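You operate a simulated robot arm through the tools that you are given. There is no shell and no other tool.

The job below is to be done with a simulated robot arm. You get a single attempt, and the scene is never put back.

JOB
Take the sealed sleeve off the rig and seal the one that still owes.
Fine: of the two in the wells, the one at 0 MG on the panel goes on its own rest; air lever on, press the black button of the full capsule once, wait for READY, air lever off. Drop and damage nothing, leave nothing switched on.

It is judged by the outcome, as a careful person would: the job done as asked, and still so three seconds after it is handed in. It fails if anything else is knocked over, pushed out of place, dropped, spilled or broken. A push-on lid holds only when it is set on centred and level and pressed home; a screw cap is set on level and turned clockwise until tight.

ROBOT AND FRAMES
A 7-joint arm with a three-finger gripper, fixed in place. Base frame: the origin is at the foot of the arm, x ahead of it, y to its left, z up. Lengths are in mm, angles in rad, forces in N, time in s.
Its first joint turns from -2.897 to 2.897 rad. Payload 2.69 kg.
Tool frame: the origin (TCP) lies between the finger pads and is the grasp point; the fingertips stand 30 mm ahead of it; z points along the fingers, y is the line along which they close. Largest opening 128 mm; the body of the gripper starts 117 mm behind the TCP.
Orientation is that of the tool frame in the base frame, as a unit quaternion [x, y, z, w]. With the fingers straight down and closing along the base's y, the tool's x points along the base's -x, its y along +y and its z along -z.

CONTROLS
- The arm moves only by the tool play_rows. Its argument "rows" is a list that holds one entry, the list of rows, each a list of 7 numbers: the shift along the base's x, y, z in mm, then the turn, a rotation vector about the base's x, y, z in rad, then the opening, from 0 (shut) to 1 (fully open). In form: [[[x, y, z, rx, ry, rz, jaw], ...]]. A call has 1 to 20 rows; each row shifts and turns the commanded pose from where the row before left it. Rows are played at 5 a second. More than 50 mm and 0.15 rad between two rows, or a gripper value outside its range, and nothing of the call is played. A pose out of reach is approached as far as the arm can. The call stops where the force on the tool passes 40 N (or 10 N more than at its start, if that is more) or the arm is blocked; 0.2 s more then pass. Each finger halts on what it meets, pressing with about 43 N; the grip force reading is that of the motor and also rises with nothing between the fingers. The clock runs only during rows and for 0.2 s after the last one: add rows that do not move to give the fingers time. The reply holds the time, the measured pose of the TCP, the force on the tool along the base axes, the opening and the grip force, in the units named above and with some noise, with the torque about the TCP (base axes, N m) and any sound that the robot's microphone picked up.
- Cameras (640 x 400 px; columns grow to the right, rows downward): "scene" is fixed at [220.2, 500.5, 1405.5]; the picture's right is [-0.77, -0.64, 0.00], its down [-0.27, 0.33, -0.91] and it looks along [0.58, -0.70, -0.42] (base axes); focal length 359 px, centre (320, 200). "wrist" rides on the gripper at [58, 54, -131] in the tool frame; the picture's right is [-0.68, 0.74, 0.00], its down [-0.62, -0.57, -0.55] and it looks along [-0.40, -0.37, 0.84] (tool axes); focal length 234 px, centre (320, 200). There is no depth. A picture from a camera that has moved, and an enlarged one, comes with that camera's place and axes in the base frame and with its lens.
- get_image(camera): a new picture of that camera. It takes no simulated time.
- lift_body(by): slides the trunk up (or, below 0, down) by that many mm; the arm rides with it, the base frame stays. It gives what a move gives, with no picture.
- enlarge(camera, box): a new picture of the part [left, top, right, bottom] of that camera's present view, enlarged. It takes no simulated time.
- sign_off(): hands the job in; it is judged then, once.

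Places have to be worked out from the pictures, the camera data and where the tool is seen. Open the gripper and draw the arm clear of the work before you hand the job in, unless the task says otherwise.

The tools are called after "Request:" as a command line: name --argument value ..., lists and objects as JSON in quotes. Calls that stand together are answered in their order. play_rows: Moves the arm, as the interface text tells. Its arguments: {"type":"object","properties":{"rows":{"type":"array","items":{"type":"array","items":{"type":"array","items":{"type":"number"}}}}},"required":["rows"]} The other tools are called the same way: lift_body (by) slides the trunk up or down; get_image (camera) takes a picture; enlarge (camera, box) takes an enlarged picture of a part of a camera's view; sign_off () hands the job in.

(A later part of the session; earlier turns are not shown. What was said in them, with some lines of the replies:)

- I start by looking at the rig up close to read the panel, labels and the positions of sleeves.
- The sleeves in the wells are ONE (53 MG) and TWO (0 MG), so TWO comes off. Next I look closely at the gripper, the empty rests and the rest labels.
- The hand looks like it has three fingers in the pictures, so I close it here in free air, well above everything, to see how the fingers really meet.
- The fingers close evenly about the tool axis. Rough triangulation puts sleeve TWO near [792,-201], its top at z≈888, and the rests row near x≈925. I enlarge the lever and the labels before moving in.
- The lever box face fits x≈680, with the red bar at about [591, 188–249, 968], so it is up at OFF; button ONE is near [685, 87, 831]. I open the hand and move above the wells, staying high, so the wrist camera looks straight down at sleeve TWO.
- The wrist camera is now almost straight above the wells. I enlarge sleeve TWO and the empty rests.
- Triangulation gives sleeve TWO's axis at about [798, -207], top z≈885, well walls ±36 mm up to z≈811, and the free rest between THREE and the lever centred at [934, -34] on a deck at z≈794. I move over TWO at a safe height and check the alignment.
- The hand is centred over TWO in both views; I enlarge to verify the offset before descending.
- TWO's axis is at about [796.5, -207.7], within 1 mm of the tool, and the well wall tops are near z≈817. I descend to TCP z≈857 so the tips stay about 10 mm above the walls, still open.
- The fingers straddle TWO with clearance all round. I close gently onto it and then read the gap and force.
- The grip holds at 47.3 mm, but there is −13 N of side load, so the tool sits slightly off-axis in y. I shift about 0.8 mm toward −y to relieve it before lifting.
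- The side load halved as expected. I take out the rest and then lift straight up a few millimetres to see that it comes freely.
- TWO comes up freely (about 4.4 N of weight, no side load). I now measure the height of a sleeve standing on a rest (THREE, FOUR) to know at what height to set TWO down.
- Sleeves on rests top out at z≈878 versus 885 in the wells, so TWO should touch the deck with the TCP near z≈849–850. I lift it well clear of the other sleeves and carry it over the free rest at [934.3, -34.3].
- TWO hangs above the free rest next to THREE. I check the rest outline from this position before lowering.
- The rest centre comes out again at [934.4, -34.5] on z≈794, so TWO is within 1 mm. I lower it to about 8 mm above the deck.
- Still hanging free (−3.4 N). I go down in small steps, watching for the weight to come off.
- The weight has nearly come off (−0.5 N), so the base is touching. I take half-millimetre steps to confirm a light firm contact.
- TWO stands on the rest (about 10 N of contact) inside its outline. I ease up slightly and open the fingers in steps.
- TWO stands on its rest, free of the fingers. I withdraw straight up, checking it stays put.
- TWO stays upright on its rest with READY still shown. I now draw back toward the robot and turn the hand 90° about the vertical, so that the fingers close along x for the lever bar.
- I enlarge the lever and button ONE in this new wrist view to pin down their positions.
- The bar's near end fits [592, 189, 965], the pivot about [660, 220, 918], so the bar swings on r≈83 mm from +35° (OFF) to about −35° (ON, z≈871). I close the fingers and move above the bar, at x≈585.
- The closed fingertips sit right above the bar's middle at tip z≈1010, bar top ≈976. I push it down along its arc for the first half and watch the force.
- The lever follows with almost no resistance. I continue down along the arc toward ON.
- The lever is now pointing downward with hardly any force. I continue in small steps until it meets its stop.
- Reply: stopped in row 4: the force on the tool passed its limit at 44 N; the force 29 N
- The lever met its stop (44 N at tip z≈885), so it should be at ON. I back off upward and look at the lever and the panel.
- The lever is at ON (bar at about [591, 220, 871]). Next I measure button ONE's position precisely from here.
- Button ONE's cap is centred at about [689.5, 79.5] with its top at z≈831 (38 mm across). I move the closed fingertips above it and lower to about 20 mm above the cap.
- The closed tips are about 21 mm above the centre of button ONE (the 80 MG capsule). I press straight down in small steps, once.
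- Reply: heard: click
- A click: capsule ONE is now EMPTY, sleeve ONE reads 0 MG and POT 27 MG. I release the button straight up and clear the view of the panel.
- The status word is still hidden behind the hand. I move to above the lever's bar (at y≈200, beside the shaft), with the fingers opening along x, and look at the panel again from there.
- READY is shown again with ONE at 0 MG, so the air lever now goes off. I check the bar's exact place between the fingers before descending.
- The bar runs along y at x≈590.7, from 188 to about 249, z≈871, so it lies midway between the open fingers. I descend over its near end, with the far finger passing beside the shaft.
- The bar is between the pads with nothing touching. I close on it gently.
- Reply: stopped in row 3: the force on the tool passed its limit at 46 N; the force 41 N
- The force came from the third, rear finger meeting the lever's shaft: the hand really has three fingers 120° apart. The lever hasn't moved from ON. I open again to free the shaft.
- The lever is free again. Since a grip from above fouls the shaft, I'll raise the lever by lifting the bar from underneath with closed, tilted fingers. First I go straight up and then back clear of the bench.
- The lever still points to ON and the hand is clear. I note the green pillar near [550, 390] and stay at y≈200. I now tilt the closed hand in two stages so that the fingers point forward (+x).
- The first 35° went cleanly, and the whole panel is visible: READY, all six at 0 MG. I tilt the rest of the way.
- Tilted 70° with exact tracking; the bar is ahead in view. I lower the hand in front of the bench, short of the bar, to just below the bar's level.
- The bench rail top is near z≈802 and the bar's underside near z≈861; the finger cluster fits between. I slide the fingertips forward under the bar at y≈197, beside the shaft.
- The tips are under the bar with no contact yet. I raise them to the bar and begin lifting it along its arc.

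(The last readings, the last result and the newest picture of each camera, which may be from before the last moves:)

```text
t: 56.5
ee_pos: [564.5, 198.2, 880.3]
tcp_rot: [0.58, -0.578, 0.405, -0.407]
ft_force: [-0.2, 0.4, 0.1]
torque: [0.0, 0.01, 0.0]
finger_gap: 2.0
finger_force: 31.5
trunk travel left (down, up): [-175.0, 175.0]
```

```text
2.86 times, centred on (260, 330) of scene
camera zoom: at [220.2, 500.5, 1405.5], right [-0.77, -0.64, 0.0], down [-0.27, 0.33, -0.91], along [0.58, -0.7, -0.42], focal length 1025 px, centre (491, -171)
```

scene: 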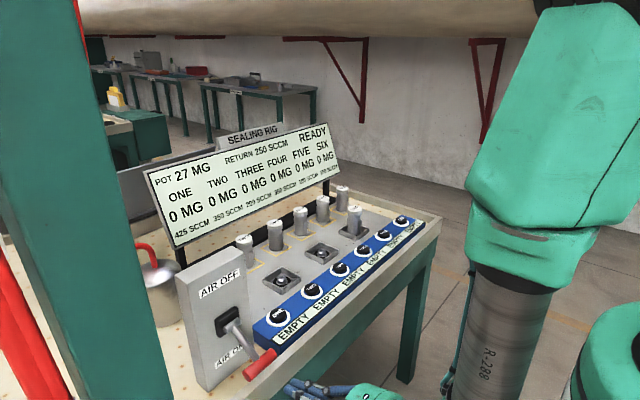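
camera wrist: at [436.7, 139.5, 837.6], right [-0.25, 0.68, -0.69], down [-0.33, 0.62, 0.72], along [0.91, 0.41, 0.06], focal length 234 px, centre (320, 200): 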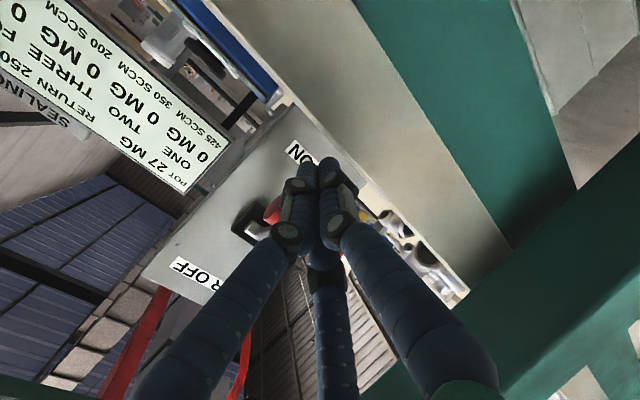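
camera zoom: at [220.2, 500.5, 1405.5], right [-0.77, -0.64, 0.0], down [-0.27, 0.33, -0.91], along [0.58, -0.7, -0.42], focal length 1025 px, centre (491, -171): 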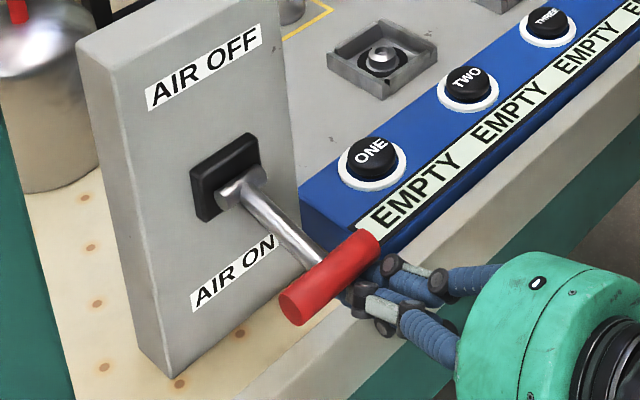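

The lever is rising with the fingers at practically no force. I continue along the arc.

Request:
play_rows --rows '[[[-1, 0, 5.7, 0, 0, 0, 0], [-0.6, 0, 5.7, 0, 0, 0, 0], [0, 0, 5.8, 0, 0, 0, 0], [0, 0, 5.8, 0, 0, 0, 0], [0.6, 0, 5.7, 0, 0, 0, 0], [1, 0, 5.7, 0, 0, 0, 0], [1.5, 0, 5.5, 0, 0, 0, 0], [1.7, 0, 5.5, 0, 0, 0, 0], [0, 0, 0, 0, 0, 0, 0]]]'

Request:
enlarge --camera "scene" --box '[180, 240, 340, 380]'

```text
t: 58.5
ee_pos: [567.9, 198.5, 925.7]
tcp_rot: [0.58, -0.577, 0.406, -0.407]
ft_force: [0.2, -0.7, -0.6]
torque: [0.03, 0.01, 0.0]
finger_gap: 1.8
finger_force: 31.4
trunk travel left (down, up): [-175.0, 175.0]
```

```text
2.86 times, centred on (260, 310) of scene
camera zoom: at [220.2, 500.5, 1405.5], right [-0.77, -0.64, 0.0], down [-0.27, 0.33, -0.91], along [0.58, -0.7, -0.42], focal length 1025 px, centre (491, -114)
```

zoom: 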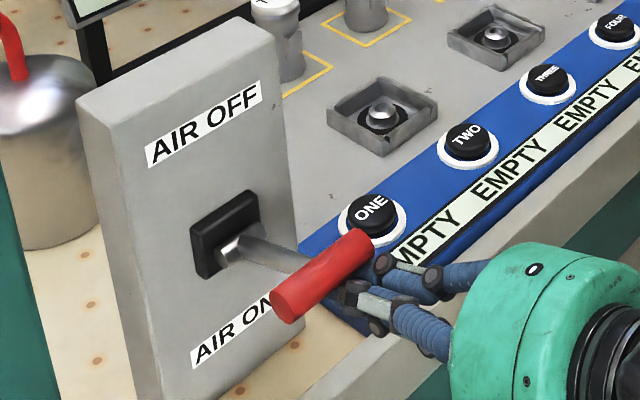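

The lever is past horizontal. I carry on to its upper stop.

Request:
play_rows --rows '[[[2, 0, 4.6, 0, 0, 0, 0], [2, 0, 4.6, 0, 0, 0, 0], [2.4, 0, 4.4, 0, 0, 0, 0], [2.4, 0, 4, 0, 0, 0, 0], [2, 0, 3, 0, 0, 0, 0], [1, 0, 2, 0, 0, 0, 0], [1, 0, 1.5, 0, 0, 0, 0], [0, 0, 0, 0, 0, 0, 0]]]'

Request:
enlarge --camera "scene" --box '[180, 240, 340, 380]'

```text
t: 60.3
ee_pos: [579.6, 197.9, 947.7]
tcp_rot: [0.582, -0.576, 0.407, -0.405]
ft_force: [-10.7, 5.0, -14.6]
torque: [0.01, -0.02, 0.12]
finger_gap: 2.2
finger_force: 31.4
trunk travel left (down, up): [-175.0, 175.0]
```

```text
2.86 times, centred on (260, 310) of scene
camera zoom: at [220.2, 500.5, 1405.5], right [-0.77, -0.64, 0.0], down [-0.27, 0.33, -0.91], along [0.58, -0.7, -0.42], focal length 1025 px, centre (491, -114)
```

zoom: 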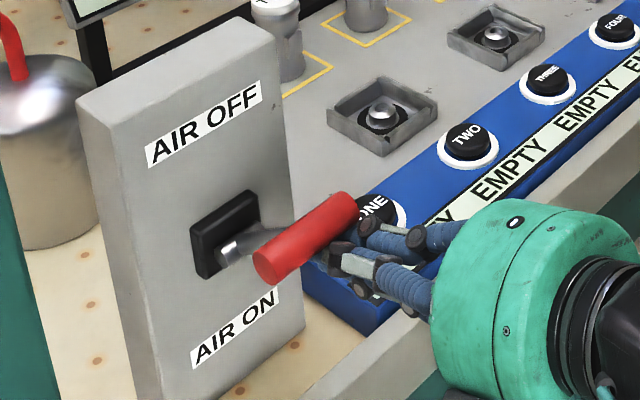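

The bar meets its upper stop (about 18 N) at the same image position as at the start, i.e. OFF. I give a tiny extra nudge, then back the fingers down and out toward −x.

Request:
play_rows --rows '[[[0.4, 0, 0.8, 0, 0, 0, 0], [0, 0, 0, 0, 0, 0, 0], [-1, 0, -4, 0, 0, 0, 0], [-2, 0, -6, 0, 0, 0, 0], [-15, 0, -4, 0, 0, 0, 0], [-25, 0, 0, 0, 0, 0, 0], [-25, 0, 0, 0, 0, 0, 0], [-20, 0, 0, 0, 0, 0, 0], [0, 0, 0, 0, 0, 0, 0]]]'

Request:
get_image --camera "scene"

Request:
enlarge --camera "scene" --box '[180, 240, 340, 380]'

Request:
enlarge --camera "scene" --box '[140, 120, 350, 260]'

```text
t: 62.3
ee_pos: [491.2, 198.6, 936.8]
tcp_rot: [0.58, -0.577, 0.406, -0.407]
ft_force: [-0.2, -0.3, 0.2]
torque: [0.0, 0.02, -0.03]
finger_gap: 2.3
finger_force: 31.2
trunk travel left (down, up): [-175.0, 175.0]
```

```text
taken
```

scene: 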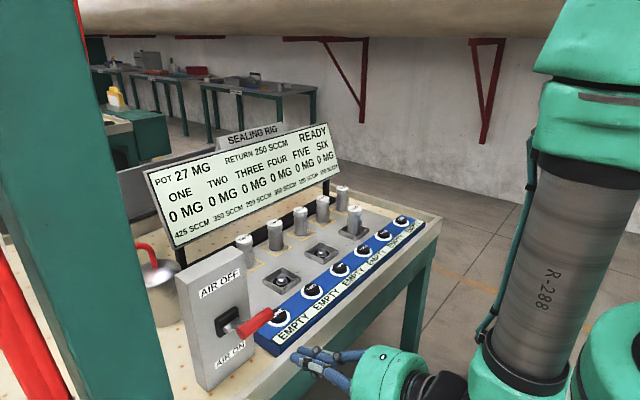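

```text
2.86 times, centred on (260, 310) of scene
camera zoom: at [220.2, 500.5, 1405.5], right [-0.77, -0.64, 0.0], down [-0.27, 0.33, -0.91], along [0.58, -0.7, -0.42], focal length 1025 px, centre (491, -114)
```

zoom: 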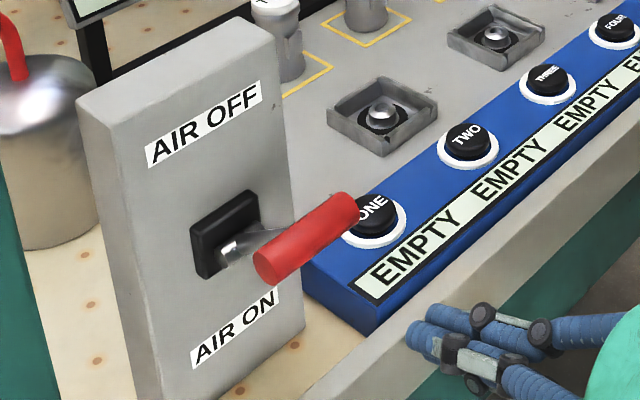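

```text
2.86 times, centred on (245, 190) of scene
camera zoom: at [220.2, 500.5, 1405.5], right [-0.77, -0.64, 0.0], down [-0.27, 0.33, -0.91], along [0.58, -0.7, -0.42], focal length 1025 px, centre (534, 229)
```

zoom: 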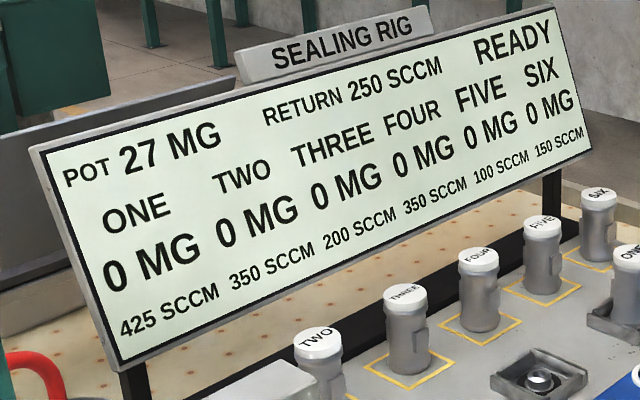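

The lever stays at OFF, the panel shows READY with all sleeves at 0 MG, and TWO stands on its rest. I bring the hand upright again while rising and backing away from the bench.

Request:
play_rows --rows '[[[-4, -2, 8, 0, 0.122, 0, 0], [-4, -2, 8, 0, 0.122, 0, 0], [-4, -4, 10, 0, 0.122, 0, 0], [-4, -4, 10, 0, 0.122, 0, 0], [-4, -8, 10, 0, 0.122, 0, 0], [-4, -8, 12, 0, 0.122, 0, 0], [-4, -10, 15, 0, 0.122, 0, 0], [0, -10, 20, 0, 0.122, 0, 0], [0, -15, 20, 0, 0.122, 0, 0], [0, -15, 25, 0, 0.122, 0, 0], [0, -20, 25, 0, 0, 0, 0.5], [0, -20, 25, 0, 0, 0, 1], [0, 0, 0, 0, 0, 0, 1], [0, 0, 0, 0, 0, 0, 1]]]'

Request:
get_image --camera "scene"

Request:
get_image --camera "wrist"

```text
t: 65.3
ee_pos: [467.9, 84.4, 1107.1]
tcp_rot: [-0.705, 0.706, -0.059, 0.035]
ft_force: [0.5, 0.0, 0.4]
torque: [0.04, 0.05, 0.05]
finger_gap: 127.8
finger_force: 0.0
out of reach, approached as far as the arm can: row 8, 9
trunk travel left (down, up): [-175.0, 175.0]
```

```text
taken
```

scene: 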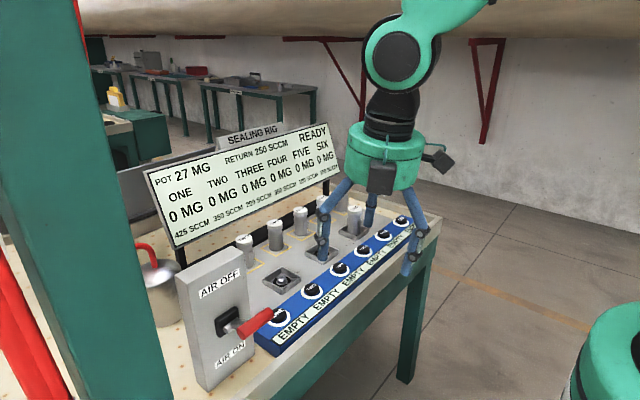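

```text
taken
camera wrist: at [398.4, 30.4, 1233.0], right [-0.73, 0.68, -0.12], down [0.49, 0.63, 0.6], along [0.48, 0.38, -0.79], focal length 234 px, centre (320, 200)
```

wrist: 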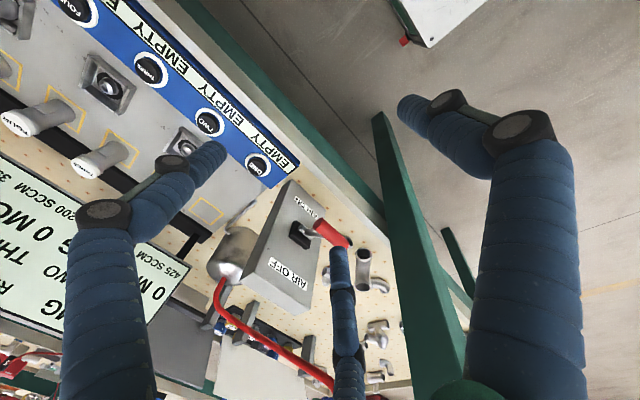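

The hand is open, upright and clear. I rise a little further and take a last close look at the lever, TWO on its rest, ONE in its well, and the panel.

Request:
play_rows --rows '[[[0, -15, 15, 0, 0, 0, 1], [0, -20, 20, 0, 0, 0, 1], [0, -20, 20, 0, 0, 0, 1], [0, -20, 20, 0, 0, 0, 1], [0, 0, 0, 0, 0, 0, 1], [0, 0, 0, 0, 0, 0, 1], [0, 0, 0, 0, 0, 0, 1]]]'

Request:
get_image --camera "scene"

Request:
enlarge --camera "scene" --box '[220, 180, 380, 300]'

Request:
enlarge --camera "scene" --box '[180, 250, 320, 370]'

Request:
enlarge --camera "wrist" --box '[0, 0, 330, 260]'

```text
t: 66.9
ee_pos: [468.1, 9.0, 1181.8]
tcp_rot: [-0.705, 0.706, -0.06, 0.036]
ft_force: [-0.6, -0.4, -1.1]
torque: [0.0, -0.01, 0.01]
finger_gap: 128.0
finger_force: 0.2
trunk travel left (down, up): [-175.0, 175.0]
```

```text
taken
```

scene: 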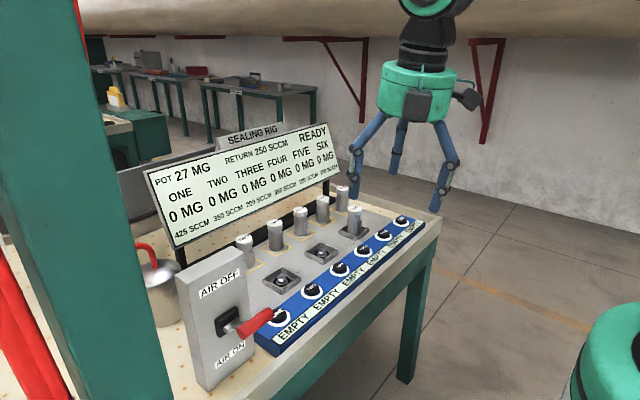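

```text
3.33 times, centred on (300, 240) of scene
camera zoom: at [220.2, 500.5, 1405.5], right [-0.77, -0.64, 0.0], down [-0.27, 0.33, -0.91], along [0.58, -0.7, -0.42], focal length 1196 px, centre (387, 67)
```

zoom: 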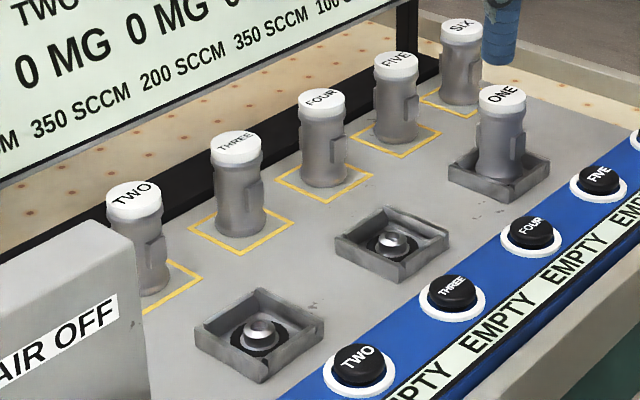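

```text
3.33 times, centred on (250, 310) of scene
camera zoom: at [220.2, 500.5, 1405.5], right [-0.77, -0.64, 0.0], down [-0.27, 0.33, -0.91], along [0.58, -0.7, -0.42], focal length 1196 px, centre (553, -167)
```

zoom: 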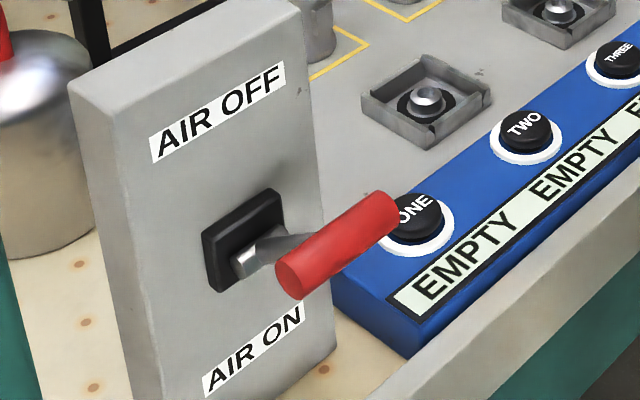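

```text
1.54 times, centred on (165, 130) of wrist
camera zoom: at [398.1, -45.5, 1308.0], right [-0.73, 0.68, -0.12], down [0.49, 0.63, 0.6], along [0.48, 0.38, -0.79], focal length 360 px, centre (558, 308)
```

zoom: 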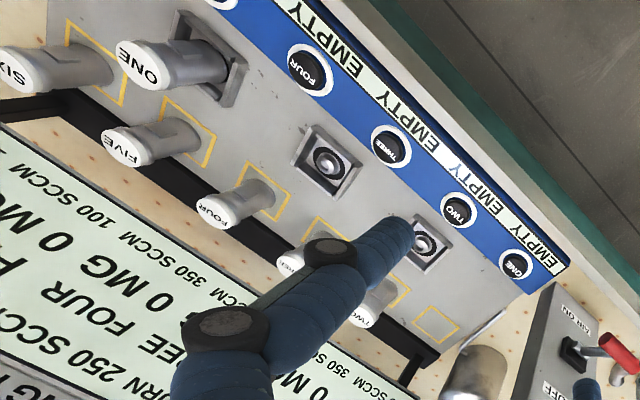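

Sleeve TWO stands on its own rest and ONE is still in its well. The panel shows READY with every sleeve at 0 MG, the lever is at AIR OFF and the open hand is clear of the bench. I hand the job in.

Request:
sign_off

```text
The job is handed in.
```

The job is done and handed in. Sleeve TWO, the one in the wells at 0 MG, is on its own rest. Sleeve ONE is sealed in its well and now reads 0 MG on the panel.

- **Capsule:** I pressed the black button of the full capsule (ONE, 80 MG) once with the air on. The capsule now reads EMPTY, and the pot holds the remaining 27 MG.
- **Air:** READY was showing again before I moved the lever. I put it back to AIR OFF, and it stayed there.
- **Lever contact:** The force limit tripped twice at the lever. It tripped at about 44 N when the lever met its ON stop. It tripped again at about 46 N when a finger caught the lever shaft as I tried to grip the bar to switch it off. Nothing looked damaged or moved, and I lifted the bar from underneath instead.

Nothing was dropped or knocked over. The gripper is open and the arm is clear of the bench.
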